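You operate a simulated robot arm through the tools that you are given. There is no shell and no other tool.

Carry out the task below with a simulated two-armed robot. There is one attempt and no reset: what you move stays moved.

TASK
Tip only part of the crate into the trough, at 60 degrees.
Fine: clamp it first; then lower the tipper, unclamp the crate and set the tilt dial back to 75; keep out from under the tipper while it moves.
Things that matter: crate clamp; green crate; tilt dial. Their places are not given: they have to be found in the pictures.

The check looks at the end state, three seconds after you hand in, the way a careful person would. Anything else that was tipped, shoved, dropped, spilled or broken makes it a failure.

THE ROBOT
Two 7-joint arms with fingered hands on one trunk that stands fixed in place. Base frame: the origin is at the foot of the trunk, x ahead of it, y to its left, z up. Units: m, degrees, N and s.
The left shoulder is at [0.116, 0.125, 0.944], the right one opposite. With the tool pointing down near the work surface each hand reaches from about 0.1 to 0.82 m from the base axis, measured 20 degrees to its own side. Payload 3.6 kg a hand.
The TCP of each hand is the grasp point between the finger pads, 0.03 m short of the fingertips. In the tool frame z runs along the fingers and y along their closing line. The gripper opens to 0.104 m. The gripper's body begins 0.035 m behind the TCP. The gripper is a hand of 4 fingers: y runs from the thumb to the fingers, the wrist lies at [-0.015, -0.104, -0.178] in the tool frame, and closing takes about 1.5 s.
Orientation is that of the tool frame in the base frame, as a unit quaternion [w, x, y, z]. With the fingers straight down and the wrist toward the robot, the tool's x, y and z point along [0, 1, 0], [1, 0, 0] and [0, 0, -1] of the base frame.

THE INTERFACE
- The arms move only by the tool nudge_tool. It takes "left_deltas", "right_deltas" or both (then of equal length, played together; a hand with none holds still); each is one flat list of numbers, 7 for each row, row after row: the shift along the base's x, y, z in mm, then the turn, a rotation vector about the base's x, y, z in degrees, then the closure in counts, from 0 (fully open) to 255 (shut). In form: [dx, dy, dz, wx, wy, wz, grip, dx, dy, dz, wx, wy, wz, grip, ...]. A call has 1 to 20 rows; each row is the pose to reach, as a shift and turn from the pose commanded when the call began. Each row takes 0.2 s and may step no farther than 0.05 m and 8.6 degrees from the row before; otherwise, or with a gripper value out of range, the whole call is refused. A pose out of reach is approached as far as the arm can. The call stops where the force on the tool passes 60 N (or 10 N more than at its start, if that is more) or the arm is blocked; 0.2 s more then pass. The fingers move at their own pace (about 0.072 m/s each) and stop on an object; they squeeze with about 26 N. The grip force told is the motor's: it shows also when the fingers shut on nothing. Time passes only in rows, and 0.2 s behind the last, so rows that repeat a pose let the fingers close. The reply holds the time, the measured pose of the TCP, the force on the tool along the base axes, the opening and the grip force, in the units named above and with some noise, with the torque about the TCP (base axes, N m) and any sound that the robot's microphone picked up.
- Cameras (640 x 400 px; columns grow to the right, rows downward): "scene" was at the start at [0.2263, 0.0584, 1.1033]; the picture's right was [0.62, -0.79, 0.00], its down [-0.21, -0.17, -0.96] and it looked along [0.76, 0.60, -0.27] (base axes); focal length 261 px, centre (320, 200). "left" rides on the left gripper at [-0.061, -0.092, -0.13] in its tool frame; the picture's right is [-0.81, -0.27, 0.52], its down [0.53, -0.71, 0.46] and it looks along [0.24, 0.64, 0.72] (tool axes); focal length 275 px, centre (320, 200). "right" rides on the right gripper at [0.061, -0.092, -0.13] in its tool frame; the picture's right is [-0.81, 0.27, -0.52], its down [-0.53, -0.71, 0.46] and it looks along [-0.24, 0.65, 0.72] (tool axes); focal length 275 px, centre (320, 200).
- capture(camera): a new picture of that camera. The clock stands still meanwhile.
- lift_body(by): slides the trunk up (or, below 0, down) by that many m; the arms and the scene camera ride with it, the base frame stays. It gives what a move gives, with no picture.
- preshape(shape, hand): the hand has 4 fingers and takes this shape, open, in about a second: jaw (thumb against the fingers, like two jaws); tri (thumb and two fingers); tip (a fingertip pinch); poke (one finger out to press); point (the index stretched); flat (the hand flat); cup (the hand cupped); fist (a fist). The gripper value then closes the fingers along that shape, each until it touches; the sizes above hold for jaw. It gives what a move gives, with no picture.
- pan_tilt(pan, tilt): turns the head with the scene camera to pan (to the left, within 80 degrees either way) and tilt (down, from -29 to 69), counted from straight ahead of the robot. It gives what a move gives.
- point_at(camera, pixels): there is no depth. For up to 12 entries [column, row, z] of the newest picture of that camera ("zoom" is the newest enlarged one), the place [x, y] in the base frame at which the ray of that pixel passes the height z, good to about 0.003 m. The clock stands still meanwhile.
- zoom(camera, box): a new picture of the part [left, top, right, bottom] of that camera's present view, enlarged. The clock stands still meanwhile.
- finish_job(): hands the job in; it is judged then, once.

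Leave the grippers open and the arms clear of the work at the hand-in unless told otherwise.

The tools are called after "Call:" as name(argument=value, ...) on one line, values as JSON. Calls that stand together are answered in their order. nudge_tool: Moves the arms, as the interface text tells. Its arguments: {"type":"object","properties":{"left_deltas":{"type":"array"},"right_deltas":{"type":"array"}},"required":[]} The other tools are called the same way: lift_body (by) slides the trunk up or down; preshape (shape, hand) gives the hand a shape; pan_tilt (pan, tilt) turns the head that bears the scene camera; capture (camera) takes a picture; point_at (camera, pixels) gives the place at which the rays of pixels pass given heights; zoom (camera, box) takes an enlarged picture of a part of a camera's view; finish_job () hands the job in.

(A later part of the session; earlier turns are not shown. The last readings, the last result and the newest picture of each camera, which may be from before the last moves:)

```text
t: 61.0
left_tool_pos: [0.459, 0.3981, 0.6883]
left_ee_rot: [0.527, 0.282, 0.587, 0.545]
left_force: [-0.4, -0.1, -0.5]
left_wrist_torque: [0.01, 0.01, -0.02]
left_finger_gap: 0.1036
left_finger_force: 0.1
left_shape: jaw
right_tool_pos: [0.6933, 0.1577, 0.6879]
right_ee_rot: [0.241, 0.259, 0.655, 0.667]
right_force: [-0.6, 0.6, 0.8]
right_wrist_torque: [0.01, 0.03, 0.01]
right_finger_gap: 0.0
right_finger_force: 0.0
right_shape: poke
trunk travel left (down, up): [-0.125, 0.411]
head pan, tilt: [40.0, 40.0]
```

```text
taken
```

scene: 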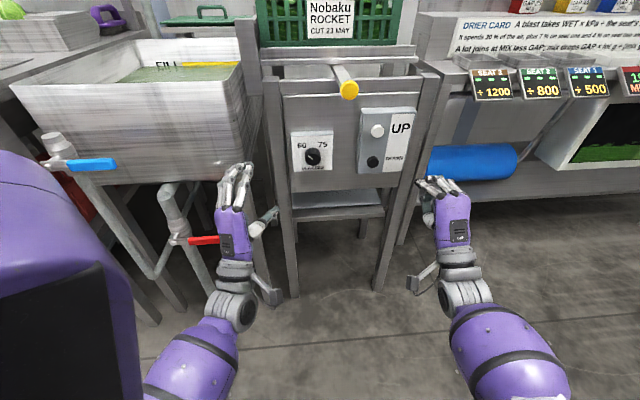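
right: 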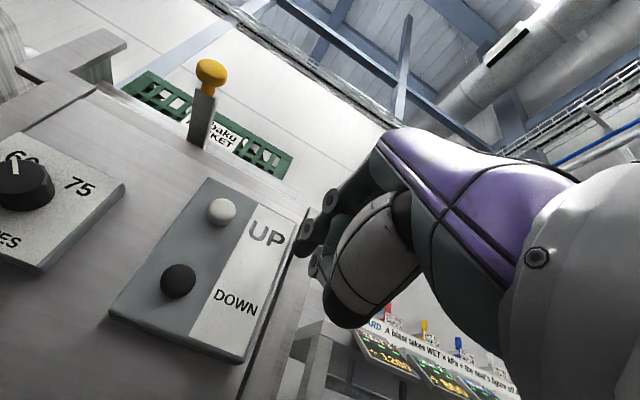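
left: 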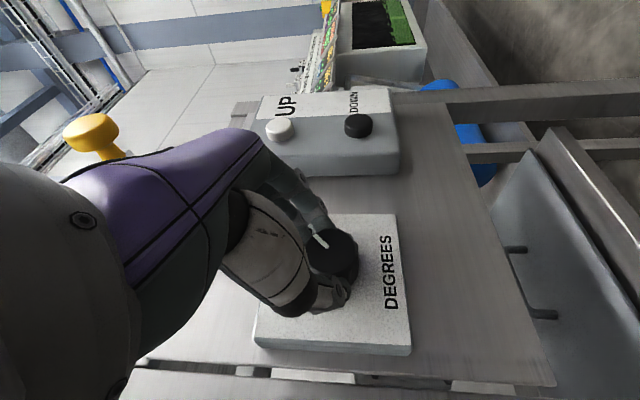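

I look for where the poking fingertip is relative to the hand.

Call:
zoom(camera="right", box=[240, 130, 480, 340])

Call:
zoom(camera="scene", box=[380, 140, 500, 240])

Call:
zoom(camera="scene", box=[200, 140, 320, 240])

```text
1.90 times, centred on (360, 235) of right
```

zoom: 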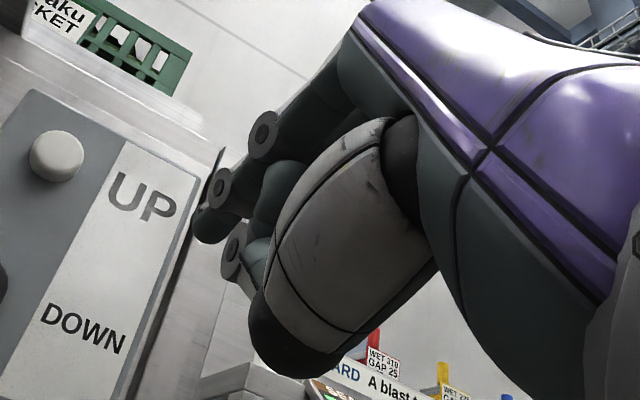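

```text
4.00 times, centred on (440, 190) of scene
```

zoom: 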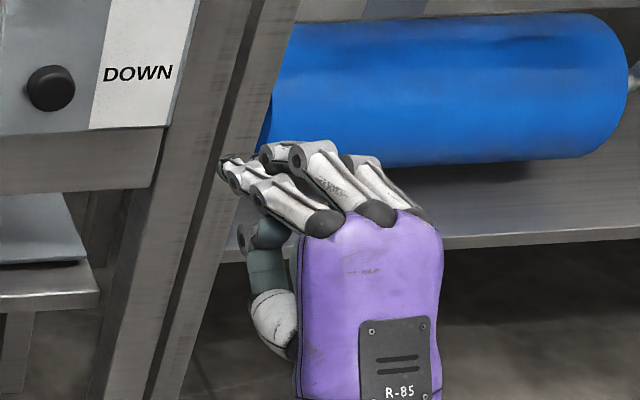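

```text
4.00 times, centred on (260, 190) of scene
```

zoom: 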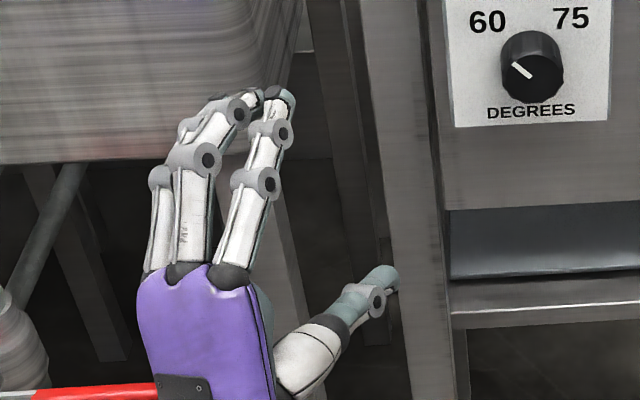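

The index tip shows at scene (417,182) and right (295,247). I locate it by both rays.

Call:
point_at(camera="scene", pixels=[[417, 182, 0.66], [417, 182, 0.68], [417, 182, 0.7], [417, 182, 0.72]])

Call:
point_at(camera="right", pixels=[[295, 247, 0.66], [295, 247, 0.68], [295, 247, 0.7], [295, 247, 0.72], [221, 211, 0.746], [178, 281, 0.662]])

```text
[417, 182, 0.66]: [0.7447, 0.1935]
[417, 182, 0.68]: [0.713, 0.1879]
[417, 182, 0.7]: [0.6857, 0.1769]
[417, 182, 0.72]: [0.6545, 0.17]
```

```text
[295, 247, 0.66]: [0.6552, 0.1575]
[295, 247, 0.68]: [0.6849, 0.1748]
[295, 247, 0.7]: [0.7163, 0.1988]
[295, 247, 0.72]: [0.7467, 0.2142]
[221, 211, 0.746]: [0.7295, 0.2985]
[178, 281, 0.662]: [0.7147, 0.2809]
```

The poke finger sticks out only slightly past the curled ones. I try the "point" shape, which stretches the index further, and look again.

Call:
preshape(hand="right", shape="point")

Call:
capture(camera="right")

Call:
zoom(camera="scene", box=[380, 130, 500, 230])

```text
t: 61.9
left_tool_pos: [0.4591, 0.3975, 0.6884]
left_ee_rot: [0.527, 0.281, 0.588, 0.545]
left_force: [0.2, 1.1, 0.1]
left_wrist_torque: [0.01, -0.01, 0.03]
left_finger_gap: 0.1037
left_finger_force: 0.0
left_shape: jaw
right_tool_pos: [0.6938, 0.1576, 0.6877]
right_ee_rot: [0.242, 0.259, 0.655, 0.667]
right_force: [-0.3, -0.8, 0.2]
right_wrist_torque: [0.01, -0.02, 0.01]
right_finger_gap: 0.0002
right_finger_force: 0.0
right_shape: point
trunk travel left (down, up): [-0.125, 0.411]
head pan, tilt: [40.0, 40.0]
```

```text
taken
```

right: 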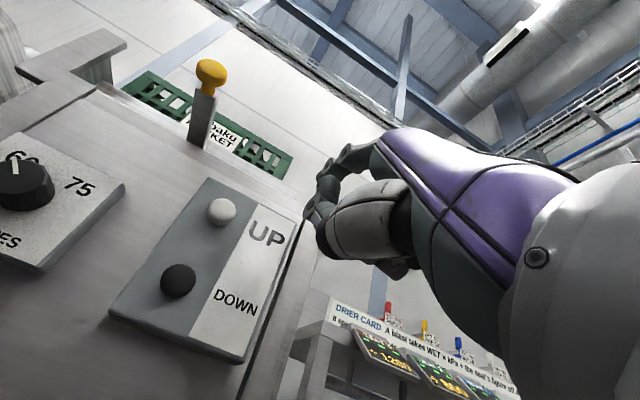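

```text
4.00 times, centred on (440, 180) of scene
```

zoom: 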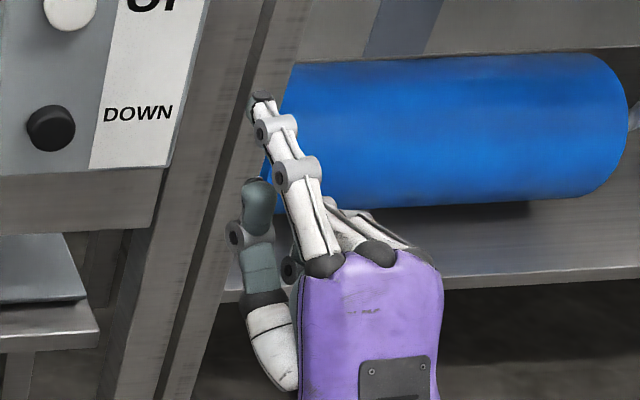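

The index is clearly stretched now, tip at scene (425,154). I zoom the right view to find the same tip there.

Call:
zoom(camera="right", box=[260, 120, 440, 280])

Call:
point_at(camera="scene", pixels=[[424, 155, 0.68], [424, 155, 0.7], [424, 155, 0.72], [424, 155, 0.74]])

```text
2.50 times, centred on (350, 200) of right
```

zoom: 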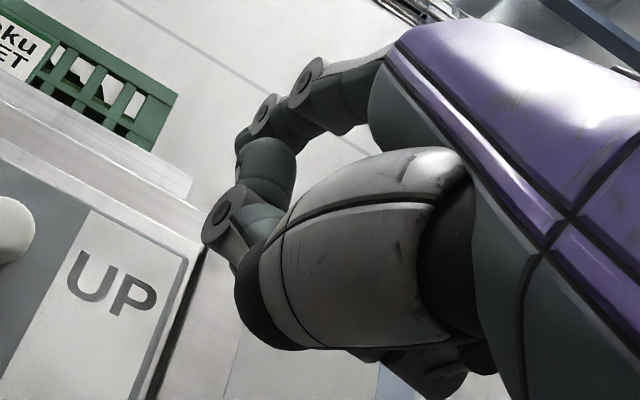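

```text
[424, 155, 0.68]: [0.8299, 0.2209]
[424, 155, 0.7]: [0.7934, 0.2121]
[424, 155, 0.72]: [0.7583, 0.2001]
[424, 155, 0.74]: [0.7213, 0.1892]
```

Call:
point_at(camera="right", pixels=[[317, 178, 0.72], [317, 178, 0.74], [317, 178, 0.75], [317, 178, 0.76], [317, 178, 0.78]])

Call:
point_at(camera="scene", pixels=[[425, 154, 0.74], [425, 154, 0.75], [425, 154, 0.76]])

```text
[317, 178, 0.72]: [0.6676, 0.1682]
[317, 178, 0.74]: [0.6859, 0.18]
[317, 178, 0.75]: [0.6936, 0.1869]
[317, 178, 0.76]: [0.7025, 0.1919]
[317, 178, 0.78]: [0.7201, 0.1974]
```

```text
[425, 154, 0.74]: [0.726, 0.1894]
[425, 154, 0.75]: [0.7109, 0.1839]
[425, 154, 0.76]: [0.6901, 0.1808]
```

The index tip sits about 26 mm ahead of and 68 mm above the TCP; pitching the hand down 30° makes it lead clearly over the thumb. I move the right hand so the tip stands ~4 cm in front of the UP button, pitched down 30°.

Call:
nudge_tool(right_deltas=[-2, 17, 4, -5.75, 4.8, 0, 0, -4, 35, 9, -11.5, 9.65, 0, 0, -7, 52, 14, -17.2, 14.5, 0, 0, -9, 69, 18, -23, 19.3, 0, 0, -9, 69, 18, -23, 19.3, 0, 0])

Call:
capture(camera="right")

Call:
zoom(camera="scene", box=[330, 70, 490, 210])

```text
t: 63.1
left_tool_pos: [0.4593, 0.397, 0.6882]
left_ee_rot: [0.526, 0.28, 0.588, 0.546]
left_force: [-0.6, 0.0, -0.7]
left_wrist_torque: [0.01, 0.01, 0.0]
left_finger_gap: 0.1038
left_finger_force: 0.1
left_shape: jaw
right_tool_pos: [0.6833, 0.2286, 0.7072]
right_ee_rot: [0.176, 0.314, 0.806, 0.471]
right_force: [0.4, -0.2, -0.6]
right_wrist_torque: [0.0, 0.01, -0.01]
right_finger_gap: 0.0
right_finger_force: 0.1
right_shape: point
trunk travel left (down, up): [-0.125, 0.411]
head pan, tilt: [40.0, 40.0]
```

```text
taken
```

right: 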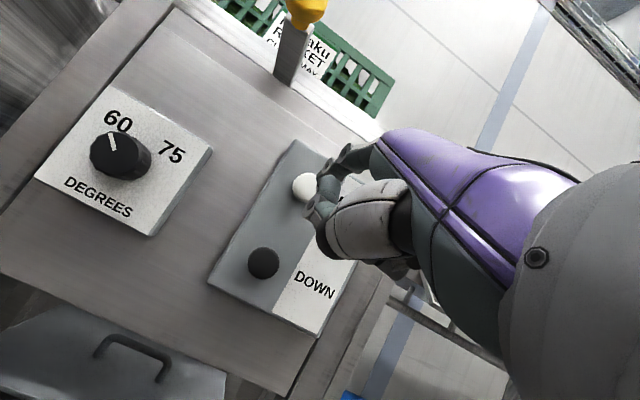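

```text
2.86 times, centred on (410, 140) of scene
```

zoom: 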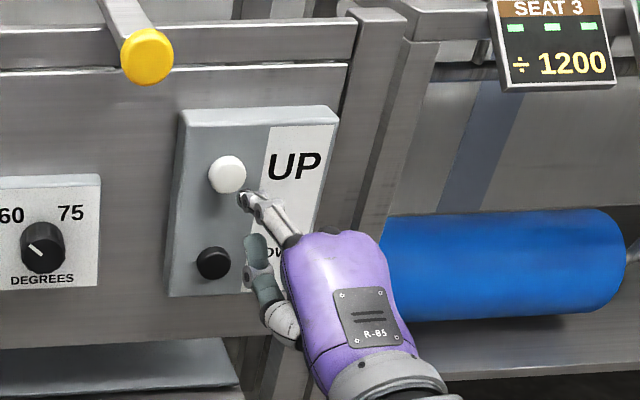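

Scene: tip (383,140), UP (377.5,131). I triangulate the tip and the UP button again from the two views.

Call:
point_at(camera="scene", pixels=[[383, 140, 0.74], [383, 140, 0.75], [383, 140, 0.76], [377.5, 131, 0.74], [377.5, 131, 0.75], [377.5, 131, 0.76]])

Call:
point_at(camera="right", pixels=[[317, 178, 0.74], [317, 178, 0.75], [317, 178, 0.76], [302, 187, 0.73], [302, 187, 0.74], [302, 187, 0.75], [263, 262, 0.67]])

Call:
zoom(camera="right", box=[240, 110, 420, 260])

```text
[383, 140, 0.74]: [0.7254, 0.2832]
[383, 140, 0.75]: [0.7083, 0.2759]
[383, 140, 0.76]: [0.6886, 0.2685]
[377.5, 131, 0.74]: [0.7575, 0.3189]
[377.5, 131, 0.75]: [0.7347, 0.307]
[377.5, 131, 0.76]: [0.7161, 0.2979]
```

```text
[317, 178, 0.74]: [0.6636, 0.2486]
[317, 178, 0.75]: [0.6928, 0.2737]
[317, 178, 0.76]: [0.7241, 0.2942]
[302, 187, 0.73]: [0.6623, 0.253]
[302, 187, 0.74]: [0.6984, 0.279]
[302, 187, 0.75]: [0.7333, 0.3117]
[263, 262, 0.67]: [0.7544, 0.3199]
```

```text
2.67 times, centred on (330, 185) of right
```

zoom: 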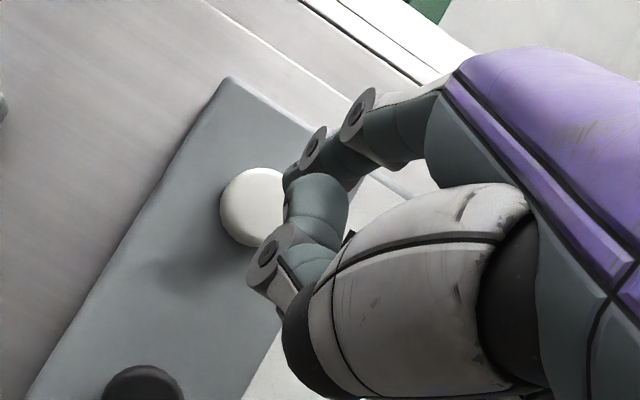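

The tip is at (0.702,0.277,0.753) and UP at (0.735,0.309,0.750): dead ahead, 4.6 cm. I press straight in along the normal, to about 8 mm past contact.

Call:
nudge_tool(right_deltas=[10, 10, -1, 0, 0, 0, 0, 20, 20, -2, 0, 0, 0, 0, 28, 28, -2, 0, 0, 0, 0, 32, 32, -2, 0, 0, 0, 0, 35, 35, -2, 0, 0, 0, 0, 38, 38, -2, 0, 0, 0, 0])

Call:
capture(camera="scene")

Call:
zoom(camera="right", box=[240, 110, 420, 260])

```text
t: 64.6
left_tool_pos: [0.456, 0.3961, 0.6907]
left_ee_rot: [0.528, 0.282, 0.585, 0.547]
left_force: [-0.4, -0.3, 1.2]
left_wrist_torque: [0.01, 0.03, 0.03]
left_finger_gap: 0.1037
left_finger_force: 0.1
left_shape: jaw
right_tool_pos: [0.7194, 0.2618, 0.709]
right_ee_rot: [0.178, 0.314, 0.804, 0.473]
right_force: [-6.3, -8.4, -6.1]
right_wrist_torque: [0.08, -0.1, 0.08]
right_finger_gap: 0.0962
right_finger_force: 0.0
right_shape: point
trunk travel left (down, up): [-0.125, 0.411]
head pan, tilt: [40.0, 40.0]
heard: click
stopped in row 6 (right hand): the force on the tool passed its limit at 69 N (the readings are from after the stop); the commanded pose is now the measured one
```

```text
taken
```

scene: 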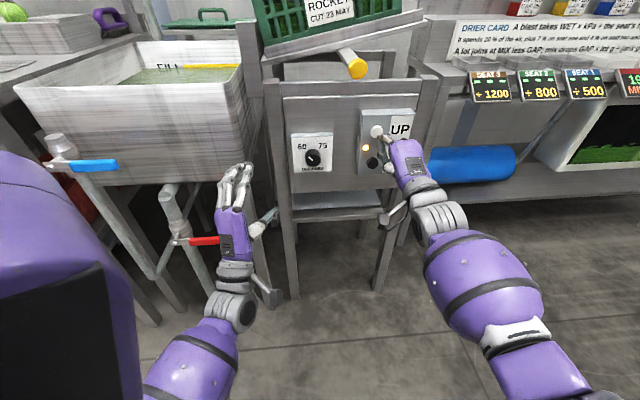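

```text
2.67 times, centred on (330, 185) of right
```

zoom: 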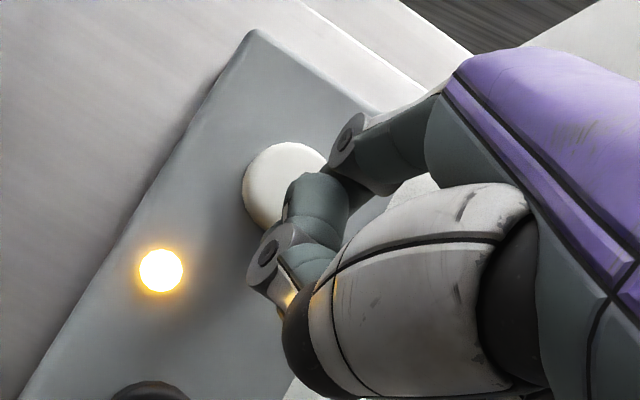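

Click heard, an amber lamp lights and the platform is tilting to the left. I back the right hand off the button and away, and let time pass.

Call:
nudge_tool(right_deltas=[-12, -12, 0, 0, 0, 0, 0, -24, -24, 0, 0, 0, 0, 0, -30, -45, 0, 0, 0, 0, 0, -25, -70, -10, 0, 0, 0, 0, -25, -90, -15, 0, 0, 0, 0, -25, -90, -15, 0, 0, 0, 0, -25, -90, -15, 0, 0, 0, 0, -25, -90, -15, 0, 0, 0, 0])

Call:
pan_tilt(pan=45, tilt=20)

Call:
capture(camera="scene")

```text
t: 66.4
left_tool_pos: [0.4586, 0.3964, 0.6881]
left_ee_rot: [0.527, 0.282, 0.588, 0.546]
left_force: [0.8, 0.1, 0.0]
left_wrist_torque: [-0.01, -0.02, -0.02]
left_finger_gap: 0.1037
left_finger_force: 0.0
left_shape: jaw
right_tool_pos: [0.6968, 0.1743, 0.6927]
right_ee_rot: [0.178, 0.313, 0.803, 0.475]
right_force: [0.4, 0.5, 0.3]
right_wrist_torque: [-0.02, -0.03, -0.01]
right_finger_gap: 0.0958
right_finger_force: 0.1
right_shape: point
trunk travel left (down, up): [-0.125, 0.411]
head pan, tilt: [40.0, 40.0]
heard: click
```

```text
t: 67.2
left_tool_pos: [0.459, 0.3973, 0.6885]
left_ee_rot: [0.528, 0.282, 0.587, 0.545]
left_force: [-0.5, 0.1, -1.1]
left_wrist_torque: [0.0, 0.01, 0.01]
left_finger_gap: 0.1036
left_finger_force: 0.1
left_shape: jaw
right_tool_pos: [0.6967, 0.1761, 0.6931]
right_ee_rot: [0.177, 0.312, 0.803, 0.475]
right_force: [0.4, -0.3, -0.5]
right_wrist_torque: [0.0, 0.01, 0.01]
right_finger_gap: 0.0959
right_finger_force: 0.1
right_shape: point
trunk travel left (down, up): [-0.125, 0.411]
head pan, tilt: [45.0, 20.0]
```

```text
taken
```

scene: 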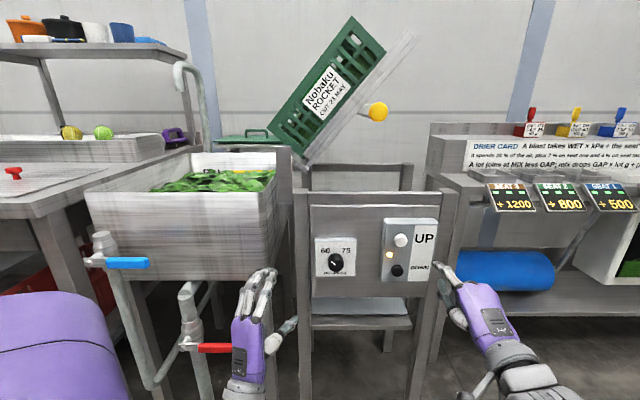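

The crate is tilted around 50–60° and greens have gone into the trough; the lamp is still lit. I wait and watch whether it has stopped.

Call:
nudge_tool(right_deltas=[0, 0, 0, 0, 0, 0, 0, 0, 0, 0, 0, 0, 0, 0, 0, 0, 0, 0, 0, 0, 0, 0, 0, 0, 0, 0, 0, 0, 0, 0, 0, 0, 0, 0, 0])

Call:
capture(camera="scene")

Call:
zoom(camera="scene", box=[80, 0, 460, 300])

```text
t: 68.4
left_tool_pos: [0.4592, 0.397, 0.6886]
left_ee_rot: [0.527, 0.281, 0.588, 0.546]
left_force: [-0.9, 0.7, 0.5]
left_wrist_torque: [0.01, -0.01, 0.0]
left_finger_gap: 0.1037
left_finger_force: 0.1
left_shape: jaw
right_tool_pos: [0.6976, 0.1758, 0.693]
right_ee_rot: [0.177, 0.313, 0.803, 0.475]
right_force: [-0.2, 0.0, 0.2]
right_wrist_torque: [0.04, -0.01, 0.01]
right_finger_gap: 0.0959
right_finger_force: 0.0
right_shape: point
trunk travel left (down, up): [-0.125, 0.411]
head pan, tilt: [45.0, 20.0]
```

```text
taken
```

scene: 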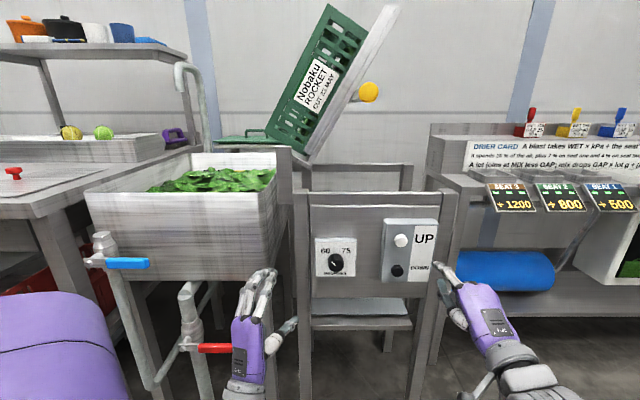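

```text
1.33 times, centred on (270, 150) of scene
```

zoom: 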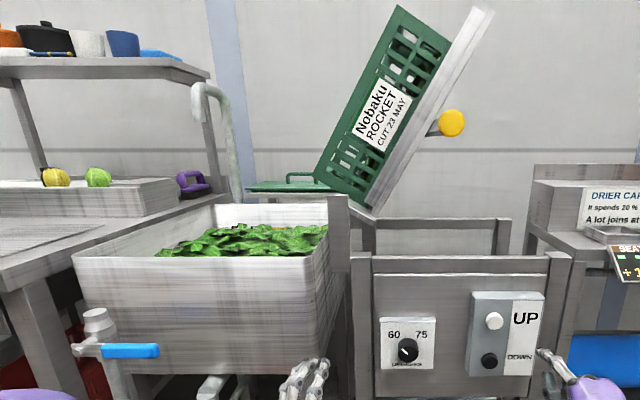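

The tipper has stopped at the 60° tilt, lamp off, greens partly in the trough. Next I bring the index tip in front of DOWN: TCP (0.687,0.229,0.623), tip about 4–5 cm short.

Call:
nudge_tool(right_deltas=[-3, 5, -35, 0, 0, 0, 0, -6, 15, -70, 0, 0, 0, 0, -11, 35, -70, 0, 0, 0, 0, -11, 53, -70, 0, 0, 0, 0, -11, 53, -70, 0, 0, 0, 0])

Call:
pan_tilt(pan=42, tilt=34)

Call:
capture(camera="scene")

Call:
capture(camera="right")

Call:
zoom(camera="scene", box=[320, 90, 480, 230])

```text
t: 69.6
left_tool_pos: [0.4596, 0.3971, 0.6875]
left_ee_rot: [0.528, 0.281, 0.587, 0.545]
left_force: [-0.1, -0.7, -0.2]
left_wrist_torque: [-0.02, -0.03, -0.02]
left_finger_gap: 0.1038
left_finger_force: 0.1
left_shape: jaw
right_tool_pos: [0.6867, 0.2286, 0.6217]
right_ee_rot: [0.177, 0.313, 0.804, 0.475]
right_force: [-0.2, -0.5, -0.3]
right_wrist_torque: [0.02, -0.01, -0.02]
right_finger_gap: 0.0959
right_finger_force: 0.0
right_shape: point
trunk travel left (down, up): [-0.125, 0.411]
head pan, tilt: [45.0, 20.0]
```

```text
t: 70.3
left_tool_pos: [0.4604, 0.3983, 0.6881]
left_ee_rot: [0.527, 0.282, 0.587, 0.545]
left_force: [-0.1, 0.2, 0.3]
left_wrist_torque: [0.01, 0.0, 0.0]
left_finger_gap: 0.1038
left_finger_force: 0.1
left_shape: jaw
right_tool_pos: [0.6851, 0.2285, 0.6221]
right_ee_rot: [0.176, 0.312, 0.804, 0.475]
right_force: [0.3, -0.3, 0.6]
right_wrist_torque: [0.02, 0.01, -0.01]
right_finger_gap: 0.0963
right_finger_force: 0.1
right_shape: point
trunk travel left (down, up): [-0.125, 0.411]
head pan, tilt: [42.0, 34.0]
```

```text
taken
```

scene: 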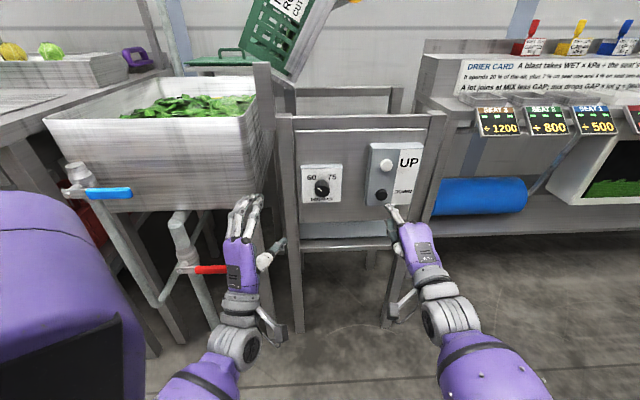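

```text
taken
```

right: 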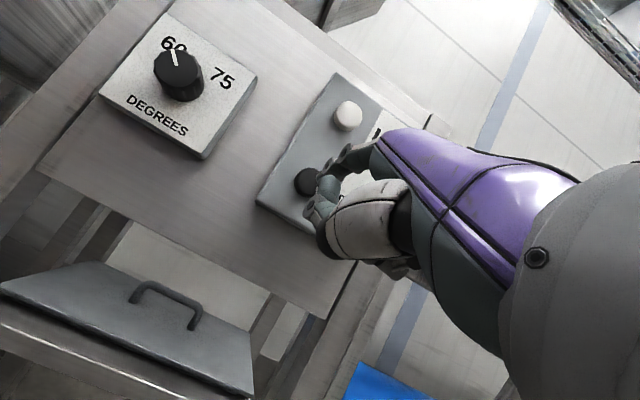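

```text
2.86 times, centred on (400, 160) of scene
```

zoom: 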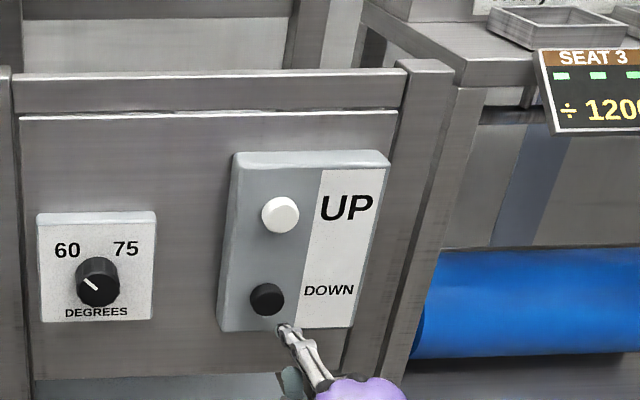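

I check DOWN (scene (381,194), right (306,182)) against the tip (scene (387,205), right (317,178)).

Call:
point_at(camera="scene", pixels=[[381, 194.3, 0.66], [381, 194.3, 0.67], [381, 194.3, 0.68], [387, 204.5, 0.66], [387, 204.5, 0.67], [387, 204.5, 0.68]])

Call:
point_at(camera="right", pixels=[[306, 182, 0.66], [306, 182, 0.67], [306, 182, 0.68], [317, 178, 0.66], [317, 178, 0.67], [317, 178, 0.68]])

```text
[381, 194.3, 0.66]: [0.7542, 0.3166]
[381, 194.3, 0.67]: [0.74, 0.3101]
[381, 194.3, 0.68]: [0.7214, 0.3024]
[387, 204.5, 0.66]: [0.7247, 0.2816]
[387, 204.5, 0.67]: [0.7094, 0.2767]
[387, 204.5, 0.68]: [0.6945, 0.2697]
```

```text
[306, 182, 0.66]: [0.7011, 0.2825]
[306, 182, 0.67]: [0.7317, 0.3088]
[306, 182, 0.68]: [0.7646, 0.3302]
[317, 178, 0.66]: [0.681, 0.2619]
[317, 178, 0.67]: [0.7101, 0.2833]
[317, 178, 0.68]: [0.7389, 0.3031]
```

DOWN is at (0.738,0.310,0.671), the tip at (0.709,0.279,0.669) – aligned, 4.3 cm short. I press DOWN, then back off right away.

Call:
nudge_tool(right_deltas=[10, 10, 1, 0, 0, 0, 0, 20, 20, 2, 0, 0, 0, 0, 27, 27, 2, 0, 0, 0, 0, 31, 31, 2, 0, 0, 0, 0, 34, 34, 2, 0, 0, 0, 0, 37, 37, 2, 0, 0, 0, 0])

Call:
nudge_tool(right_deltas=[-12, -12, 0, 0, 0, 0, 0, -24, -24, 0, 0, 0, 0, 0, -30, -45, 0, 0, 0, 0, 0, -25, -70, 10, 0, 0, 0, 0, -25, -90, 15, 0, 0, 0, 0])

Call:
capture(camera="scene")

```text
t: 71.8
left_tool_pos: [0.4573, 0.3967, 0.6902]
left_ee_rot: [0.528, 0.282, 0.587, 0.546]
left_force: [-0.2, -0.8, 0.0]
left_wrist_torque: [0.0, 0.01, 0.0]
left_finger_gap: 0.1037
left_finger_force: 0.0
left_shape: jaw
right_tool_pos: [0.7156, 0.2581, 0.6265]
right_ee_rot: [0.177, 0.312, 0.803, 0.476]
right_force: [-19.5, -23.0, 1.9]
right_wrist_torque: [1.11, -1.03, 0.33]
right_finger_gap: 0.096
right_finger_force: 0.0
right_shape: point
right hand out of reach, approached as far as the arm can: row 5, 6
trunk travel left (down, up): [-0.125, 0.411]
head pan, tilt: [42.0, 34.0]
heard: click
```

```text
t: 73.0
left_tool_pos: [0.4601, 0.397, 0.6884]
left_ee_rot: [0.527, 0.282, 0.588, 0.545]
left_force: [-0.4, 0.4, -0.1]
left_wrist_torque: [0.03, 0.0, 0.0]
left_finger_gap: 0.1039
left_finger_force: 0.0
left_shape: jaw
right_tool_pos: [0.6911, 0.1701, 0.6402]
right_ee_rot: [0.177, 0.312, 0.803, 0.475]
right_force: [-0.1, -0.7, 0.8]
right_wrist_torque: [-0.01, -0.02, 0.0]
right_finger_gap: 0.096
right_finger_force: 0.0
right_shape: point
trunk travel left (down, up): [-0.125, 0.411]
head pan, tilt: [42.0, 34.0]
```

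```text
taken
```

scene: 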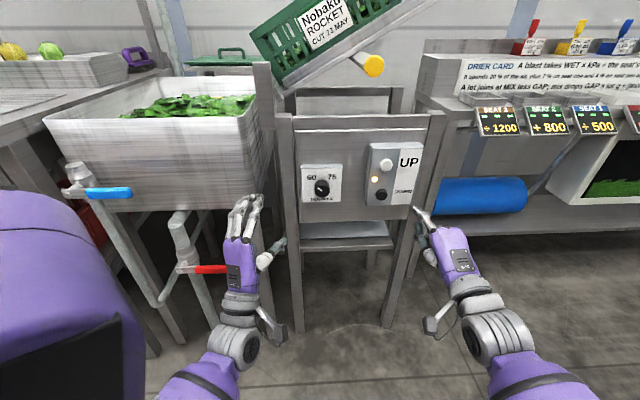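

Click; the tipper is coming down. I hold still for 3 s and check.

Call:
nudge_tool(right_deltas=[0, 0, 0, 0, 0, 0, 0, 0, 0, 0, 0, 0, 0, 0, 0, 0, 0, 0, 0, 0, 0, 0, 0, 0, 0, 0, 0, 0, 0, 0, 0, 0, 0, 0, 0, 0, 0, 0, 0, 0, 0, 0, 0, 0, 0, 0, 0, 0, 0, 0, 0, 0, 0, 0, 0, 0, 0, 0, 0, 0, 0, 0, 0, 0, 0, 0, 0, 0, 0, 0, 0, 0, 0, 0, 0, 0, 0, 0, 0, 0, 0, 0, 0, 0])

Call:
capture(camera="scene")

Call:
zoom(camera="scene", box=[220, 0, 440, 220])

```text
t: 75.5
left_tool_pos: [0.4588, 0.3975, 0.6875]
left_ee_rot: [0.527, 0.282, 0.587, 0.545]
left_force: [-0.3, 0.4, -0.6]
left_wrist_torque: [-0.01, -0.01, -0.01]
left_finger_gap: 0.1037
left_finger_force: 0.0
left_shape: jaw
right_tool_pos: [0.6907, 0.17, 0.6399]
right_ee_rot: [0.177, 0.313, 0.803, 0.475]
right_force: [-0.7, 0.1, 0.2]
right_wrist_torque: [-0.03, -0.01, 0.02]
right_finger_gap: 0.0959
right_finger_force: 0.1
right_shape: point
trunk travel left (down, up): [-0.125, 0.411]
head pan, tilt: [42.0, 34.0]
```

```text
taken
```

scene: 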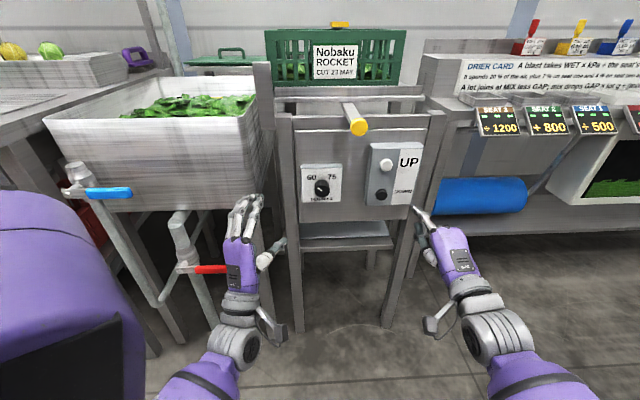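

```text
1.82 times, centred on (330, 110) of scene
```

zoom: 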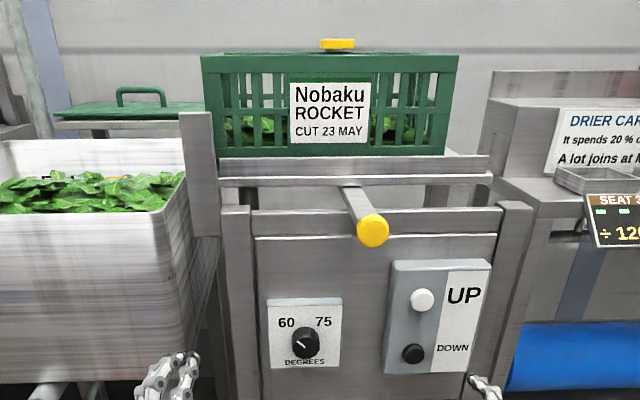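

The tipper is fully down, lamp off, with greens left in the crate and the hook still on. Next I unclamp by pushing the knob back in with the right index. First I raise the right hand, staying clear to the right of the knob.

Call:
nudge_tool(right_deltas=[-5, 0, 40, 0, 0, 0, 0, -10, 0, 80, 0, 0, 0, 0, -20, 5, 120, 0, 0, 0, 0, -30, 10, 160, 0, 0, 0, 0, -40, 20, 168, 0, 0, 0, 0, -55, 35, 168, 0, 0, 0, 0, -55, 35, 168, 0, 0, 0, 0])

Call:
capture(camera="scene")

Call:
capture(camera="right")

```text
t: 77.2
left_tool_pos: [0.4581, 0.3965, 0.6874]
left_ee_rot: [0.527, 0.282, 0.588, 0.545]
left_force: [-0.1, 0.7, 0.8]
left_wrist_torque: [0.02, 0.0, -0.01]
left_finger_gap: 0.104
left_finger_force: 0.1
left_shape: jaw
right_tool_pos: [0.6334, 0.2046, 0.8097]
right_ee_rot: [0.176, 0.312, 0.804, 0.475]
right_force: [-0.4, -0.1, 1.0]
right_wrist_torque: [-0.02, 0.0, -0.02]
right_finger_gap: 0.0958
right_finger_force: 0.0
right_shape: point
trunk travel left (down, up): [-0.125, 0.411]
head pan, tilt: [42.0, 34.0]
```

```text
taken
```

scene: 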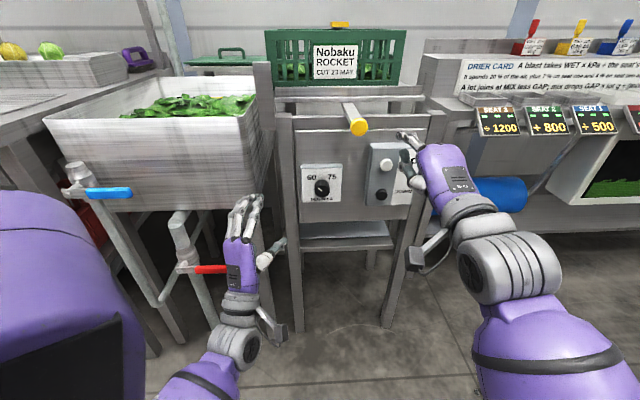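

```text
taken
```

right: 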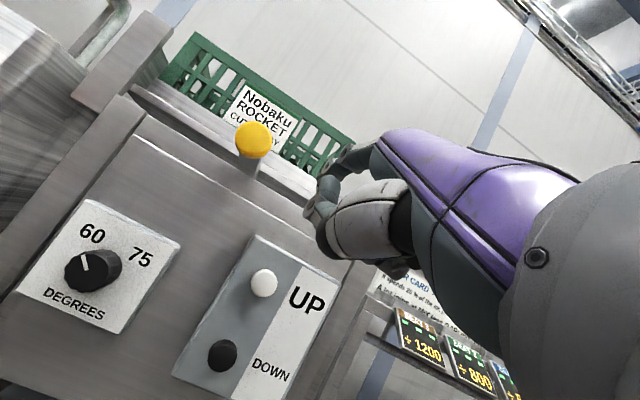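

Reachable so far. I locate the knob (scene (359,127), right (254,139)) against the tip (scene (402,134), right (317,178)).

Call:
point_at(camera="scene", pixels=[[359, 127, 0.84], [359, 127, 0.85], [359, 127, 0.86], [402, 134, 0.84], [402, 134, 0.85], [402, 134, 0.86]])

Call:
point_at(camera="right", pixels=[[254, 139, 0.84], [254, 139, 0.85], [254, 139, 0.86], [317, 178, 0.85], [317, 178, 0.86], [317, 178, 0.84]])

Call:
zoom(camera="scene", box=[320, 90, 460, 200])

```text
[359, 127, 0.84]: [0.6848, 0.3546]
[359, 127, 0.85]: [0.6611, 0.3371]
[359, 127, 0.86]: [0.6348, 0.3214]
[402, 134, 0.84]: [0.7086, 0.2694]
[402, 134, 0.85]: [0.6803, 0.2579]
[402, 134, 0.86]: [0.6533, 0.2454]
```

```text
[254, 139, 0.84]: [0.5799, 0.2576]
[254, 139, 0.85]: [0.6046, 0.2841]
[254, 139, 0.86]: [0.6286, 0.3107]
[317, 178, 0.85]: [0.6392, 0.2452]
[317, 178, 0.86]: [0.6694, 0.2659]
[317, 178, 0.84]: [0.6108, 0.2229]
```

```text
3.64 times, centred on (390, 145) of scene
```

zoom: 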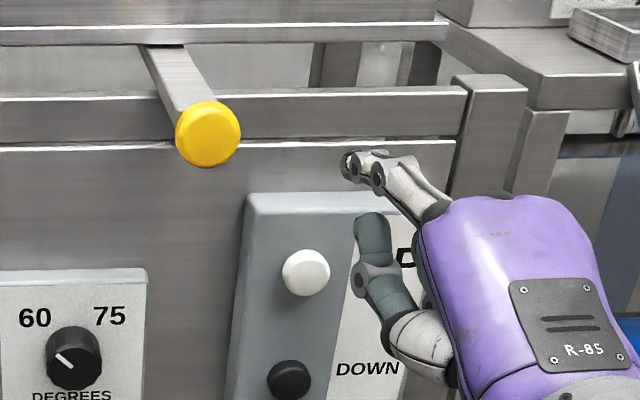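

Knob front at (0.631,0.317,0.861), tip at (0.661,0.254,0.857). I slide the hand 66 mm left and slightly back so the tip faces the knob 3 cm short.

Call:
nudge_tool(right_deltas=[-14, 4, 1, 0, 0, 0, 0, -27, 16, 2, 0, 0, 0, 0, -41, 28, 3, 0, 0, 0, 0, -54, 40, 3, 0, 0, 0, 0, -54, 40, 3, 0, 0, 0, 0])

Call:
capture(camera="scene")

Call:
capture(camera="right")

Call:
zoom(camera="scene", box=[300, 80, 440, 190])

```text
t: 78.3
left_tool_pos: [0.4593, 0.398, 0.6873]
left_ee_rot: [0.528, 0.281, 0.588, 0.545]
left_force: [-1.1, -0.3, 0.1]
left_wrist_torque: [0.0, 0.04, 0.0]
left_finger_gap: 0.1036
left_finger_force: 0.1
left_shape: jaw
right_tool_pos: [0.6086, 0.2124, 0.8045]
right_ee_rot: [0.169, 0.303, 0.808, 0.477]
right_force: [-0.2, -0.8, 0.6]
right_wrist_torque: [0.03, -0.03, -0.02]
right_finger_gap: 0.0963
right_finger_force: 0.1
right_shape: point
right hand out of reach, approached as far as the arm can: row 2, 3, 4, 5
trunk travel left (down, up): [-0.125, 0.411]
head pan, tilt: [42.0, 34.0]
```

```text
taken
```

scene: 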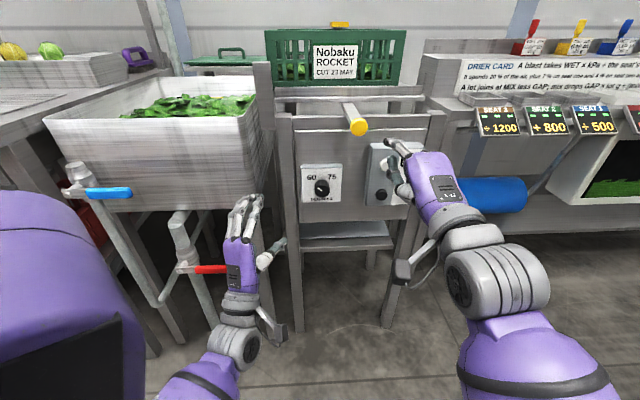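

```text
taken
```

right: 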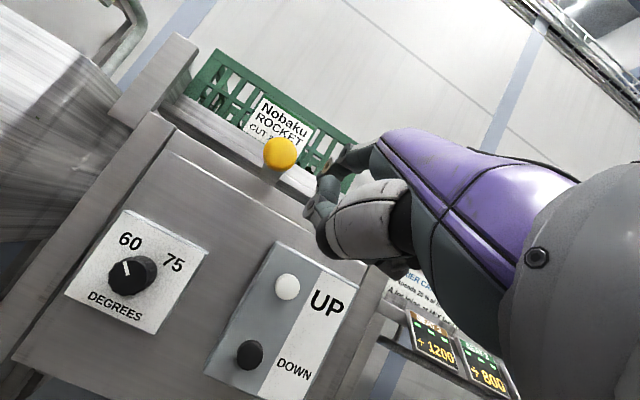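

```text
3.64 times, centred on (370, 135) of scene
```

zoom: 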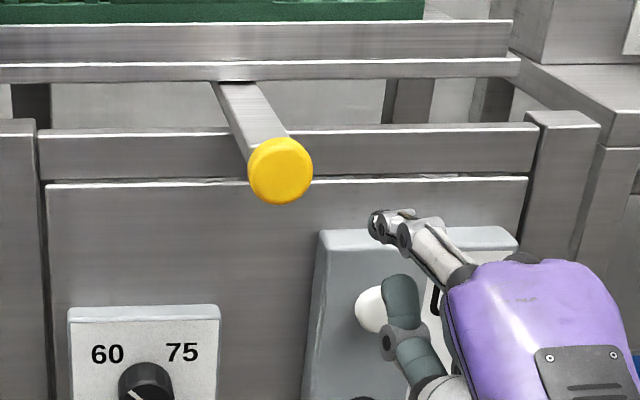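

The right arm is at its near limit for this pitch. I pitch it down 30° more (which folds easier and makes the index pad lead) and aim the tip at the knob again.

Call:
nudge_tool(right_deltas=[-5, 0, 15, -5.75, 4.8, 0, 0, -12, 2, 30, -11.5, 9.65, 0, 0, -20, 6, 42, -17.2, 14.5, 0, 0, -28, 12, 45, -23, 19.3, 0, 0, -35, 19, 45, -23, 19.3, 0, 0, -35, 19, 45, -23, 19.3, 0, 0])

Call:
capture(camera="scene")

Call:
capture(camera="right")

Call:
zoom(camera="scene", box=[300, 80, 440, 190])

```text
t: 79.8
left_tool_pos: [0.4587, 0.3959, 0.6884]
left_ee_rot: [0.528, 0.282, 0.587, 0.545]
left_force: [-1.2, -0.4, -0.3]
left_wrist_torque: [0.01, -0.01, 0.01]
left_finger_gap: 0.1037
left_finger_force: 0.0
left_shape: jaw
right_tool_pos: [0.5736, 0.2331, 0.8488]
right_ee_rot: [0.098, 0.346, 0.9, 0.247]
right_force: [0.1, 0.0, 1.4]
right_wrist_torque: [-0.01, 0.0, -0.01]
right_finger_gap: 0.0958
right_finger_force: 0.0
right_shape: point
right hand out of reach, approached as far as the arm can: row 1
trunk travel left (down, up): [-0.125, 0.411]
head pan, tilt: [42.0, 34.0]
```

```text
taken
```

scene: 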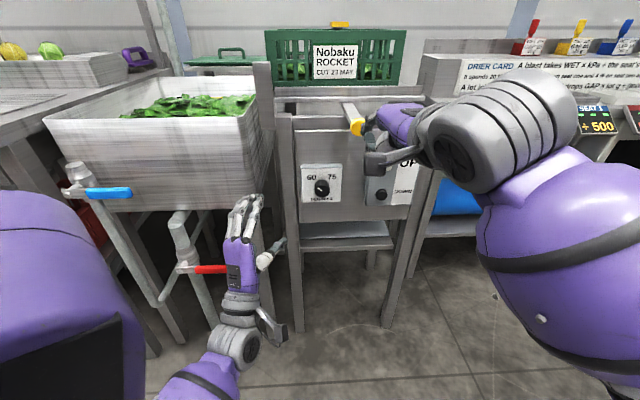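

```text
taken
```

right: 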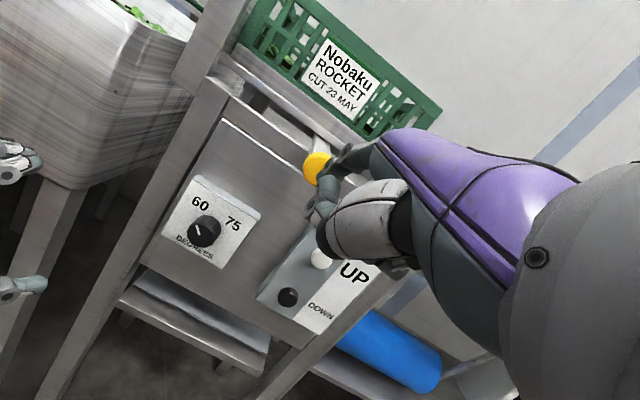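

```text
3.64 times, centred on (370, 135) of scene
```

zoom: 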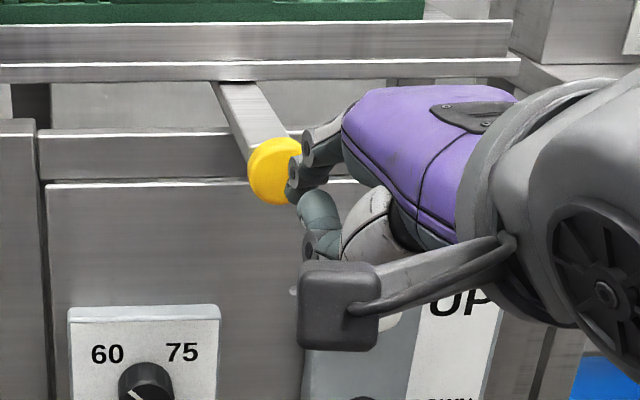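

The index now faces the knob closely. I check tip (scene (362,131), right (318,180)) versus knob (right (315,167)).

Call:
point_at(camera="scene", pixels=[[362, 131.5, 0.85], [362, 131.5, 0.86], [362, 131.5, 0.87], [357, 126, 0.86]])

Call:
point_at(camera="right", pixels=[[318, 180, 0.85], [318, 180, 0.86], [318, 180, 0.87], [316, 167, 0.86], [316, 167, 0.85]])

Call:
zoom(camera="right", box=[270, 120, 410, 230])

```text
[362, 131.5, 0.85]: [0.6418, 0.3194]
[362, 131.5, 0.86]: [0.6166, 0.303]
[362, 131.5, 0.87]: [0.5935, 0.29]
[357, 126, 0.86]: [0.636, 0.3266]
```

```text
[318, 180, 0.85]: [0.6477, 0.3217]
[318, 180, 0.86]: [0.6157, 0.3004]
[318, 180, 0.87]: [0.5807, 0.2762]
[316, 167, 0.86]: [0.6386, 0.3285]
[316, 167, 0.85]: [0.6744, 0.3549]
```

```text
3.64 times, centred on (340, 175) of right
```

zoom: 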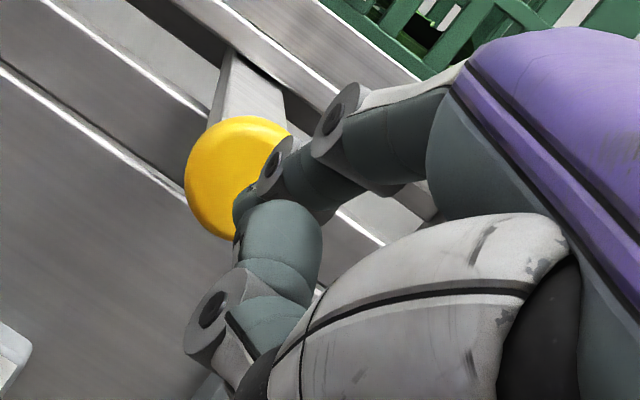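

Tip at (0.616,0.302,0.860), directly in line with the knob, about 2 cm short. I push along the normal in small steps, 5 cm first.

Call:
nudge_tool(right_deltas=[6, 6, 0, 0, 0, 0, 0, 12, 12, 0, 0, 0, 0, 0, 18, 18, 0, 0, 0, 0, 0, 24, 24, 0, 0, 0, 0, 0, 30, 30, 0, 0, 0, 0, 0, 36, 36, 0, 0, 0, 0, 0])

Call:
capture(camera="scene")

Call:
zoom(camera="scene", box=[260, 0, 440, 160])

Call:
zoom(camera="right", box=[240, 90, 420, 230])

```text
t: 81.2
left_tool_pos: [0.4581, 0.3953, 0.6875]
left_ee_rot: [0.527, 0.282, 0.588, 0.546]
left_force: [-0.9, -0.2, -0.6]
left_wrist_torque: [0.0, -0.01, 0.02]
left_finger_gap: 0.1038
left_finger_force: 0.0
left_shape: jaw
right_tool_pos: [0.6111, 0.2695, 0.8467]
right_ee_rot: [0.098, 0.347, 0.9, 0.247]
right_force: [0.0, 0.1, 0.0]
right_wrist_torque: [0.02, -0.02, 0.03]
right_finger_gap: 0.0957
right_finger_force: 0.0
right_shape: point
trunk travel left (down, up): [-0.125, 0.411]
head pan, tilt: [42.0, 34.0]
```

```text
taken
```

scene: 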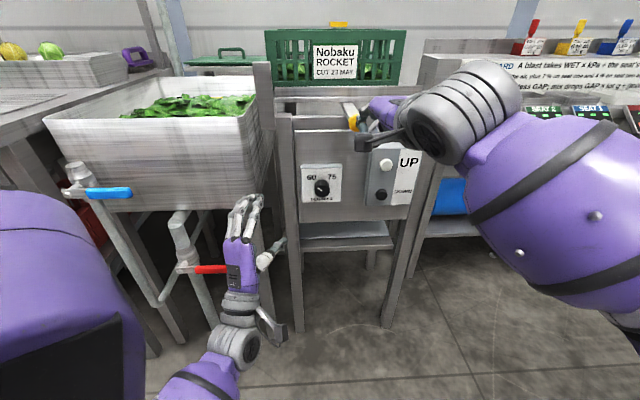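

```text
2.50 times, centred on (350, 80) of scene
```

zoom: 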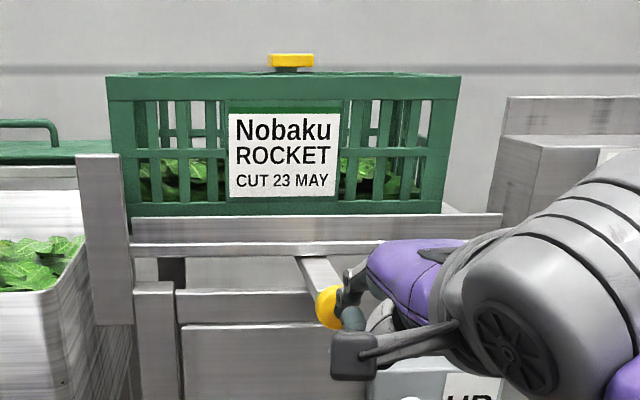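

```text
2.86 times, centred on (330, 160) of right
```

zoom: 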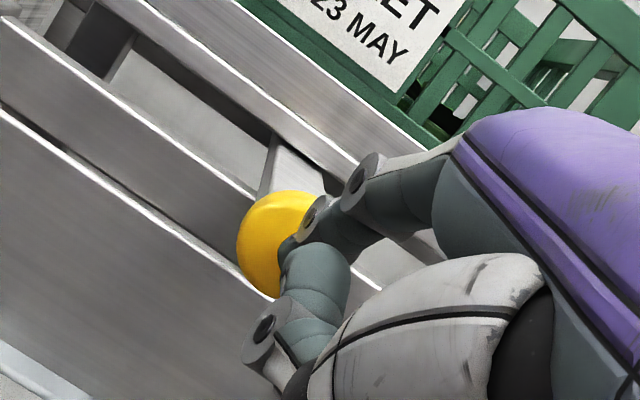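

The bar slides in and the hook begins to move back. I push on another 4 cm until the stop.

Call:
nudge_tool(right_deltas=[6, 6, 0, 0, 0, 0, 0, 12, 12, 0, 0, 0, 0, 0, 18, 18, 0, 0, 0, 0, 0, 23, 23, 0, 0, 0, 0, 0, 27, 27, 0, 0, 0, 0, 0, 30, 30, 0, 0, 0, 0, 0])

Call:
zoom(camera="scene", box=[260, 0, 440, 160])

Call:
zoom(camera="right", box=[240, 90, 420, 230])

```text
t: 82.5
left_tool_pos: [0.4582, 0.3957, 0.6881]
left_ee_rot: [0.529, 0.283, 0.586, 0.545]
left_force: [0.5, 0.5, 0.4]
left_wrist_torque: [-0.02, -0.01, -0.03]
left_finger_gap: 0.1038
left_finger_force: 0.1
left_shape: jaw
right_tool_pos: [0.6384, 0.298, 0.8502]
right_ee_rot: [0.099, 0.345, 0.899, 0.249]
right_force: [-12.6, -12.5, 4.2]
right_wrist_torque: [0.15, -0.11, 0.26]
right_finger_gap: 0.0957
right_finger_force: 0.1
right_shape: point
trunk travel left (down, up): [-0.125, 0.411]
head pan, tilt: [42.0, 34.0]
```

```text
2.50 times, centred on (350, 80) of scene
```

zoom: 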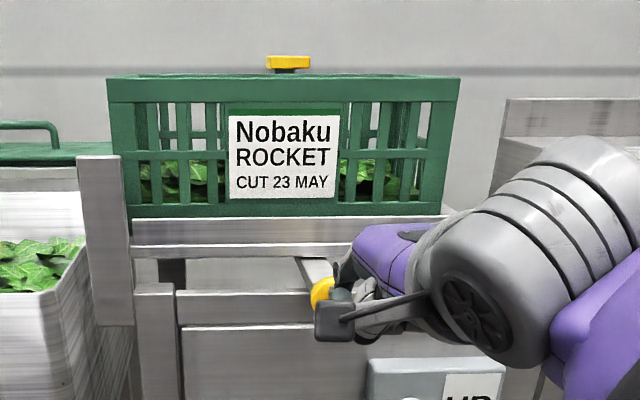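

```text
2.86 times, centred on (330, 160) of right
```

zoom: 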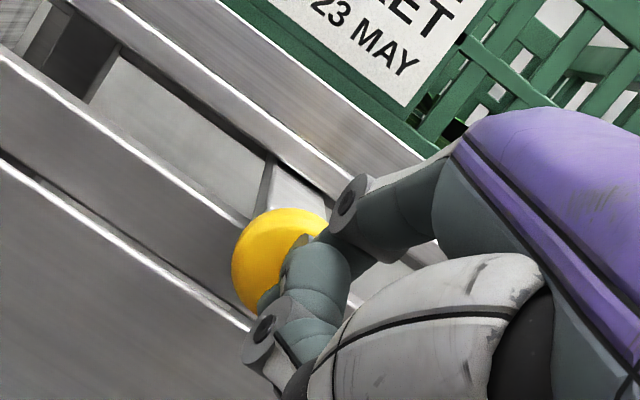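

Resistance of ~18 N after about 7 cm of push: the bar seems back at its stop. I withdraw the right hand and compare with the first picture.

Call:
nudge_tool(right_deltas=[-12, -12, 0, 0, 0, 0, 0, -30, -30, 0, 0, 0, 0, 0, -50, -60, 10, 0, 0, 0, 0, -65, -95, 20, 0, 0, 0, 0, -75, -135, 20, 0, 0, 0, 0, -90, -180, 20, 0, 0, 0, 0, -100, -220, 20, 0, 0, 0, 0])

Call:
capture(camera="scene")

Call:
zoom(camera="scene", box=[260, 0, 440, 160])

```text
t: 84.2
left_tool_pos: [0.4576, 0.3975, 0.6883]
left_ee_rot: [0.528, 0.282, 0.587, 0.545]
left_force: [0.1, 0.3, 0.2]
left_wrist_torque: [-0.01, 0.03, 0.0]
left_finger_gap: 0.1036
left_finger_force: 0.0
left_shape: jaw
right_tool_pos: [0.541, 0.0782, 0.8699]
right_ee_rot: [0.099, 0.346, 0.9, 0.247]
right_force: [0.2, 0.7, 0.0]
right_wrist_torque: [0.01, 0.01, -0.03]
right_finger_gap: 0.0959
right_finger_force: 0.0
right_shape: point
trunk travel left (down, up): [-0.125, 0.411]
head pan, tilt: [42.0, 34.0]
```

```text
taken
```

scene: 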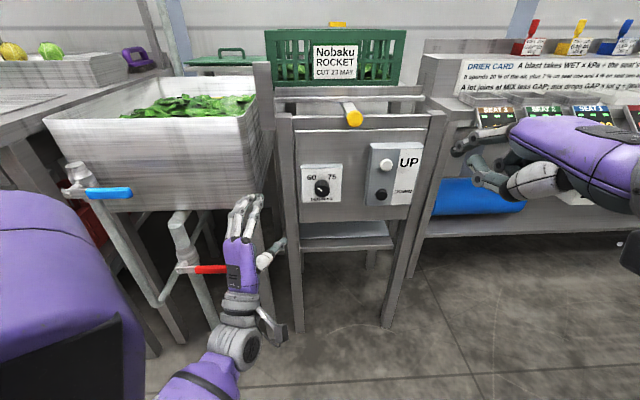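

```text
2.50 times, centred on (350, 80) of scene
```

zoom: 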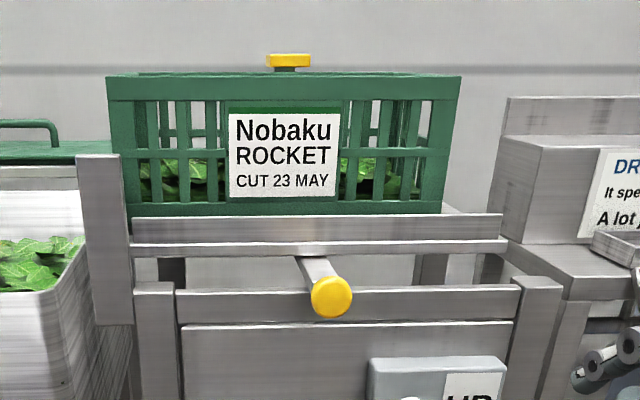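

I compare the knob's present place (scene (354.5,118.5)) with the original (0.677,0.364,0.857).

Call:
point_at(camera="scene", pixels=[[352, 118, 0.857], [354, 118.5, 0.857], [339, 24, 1.02], [339, 24, 1.01]])

Call:
zoom(camera="scene", box=[310, 80, 400, 150])

```text
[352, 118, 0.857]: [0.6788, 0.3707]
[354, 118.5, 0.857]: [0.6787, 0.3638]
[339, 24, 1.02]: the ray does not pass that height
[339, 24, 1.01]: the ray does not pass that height
```

```text
5.71 times, centred on (355, 115) of scene
```

zoom: 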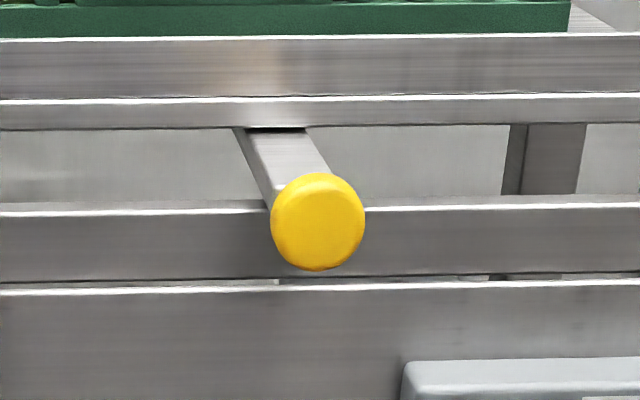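

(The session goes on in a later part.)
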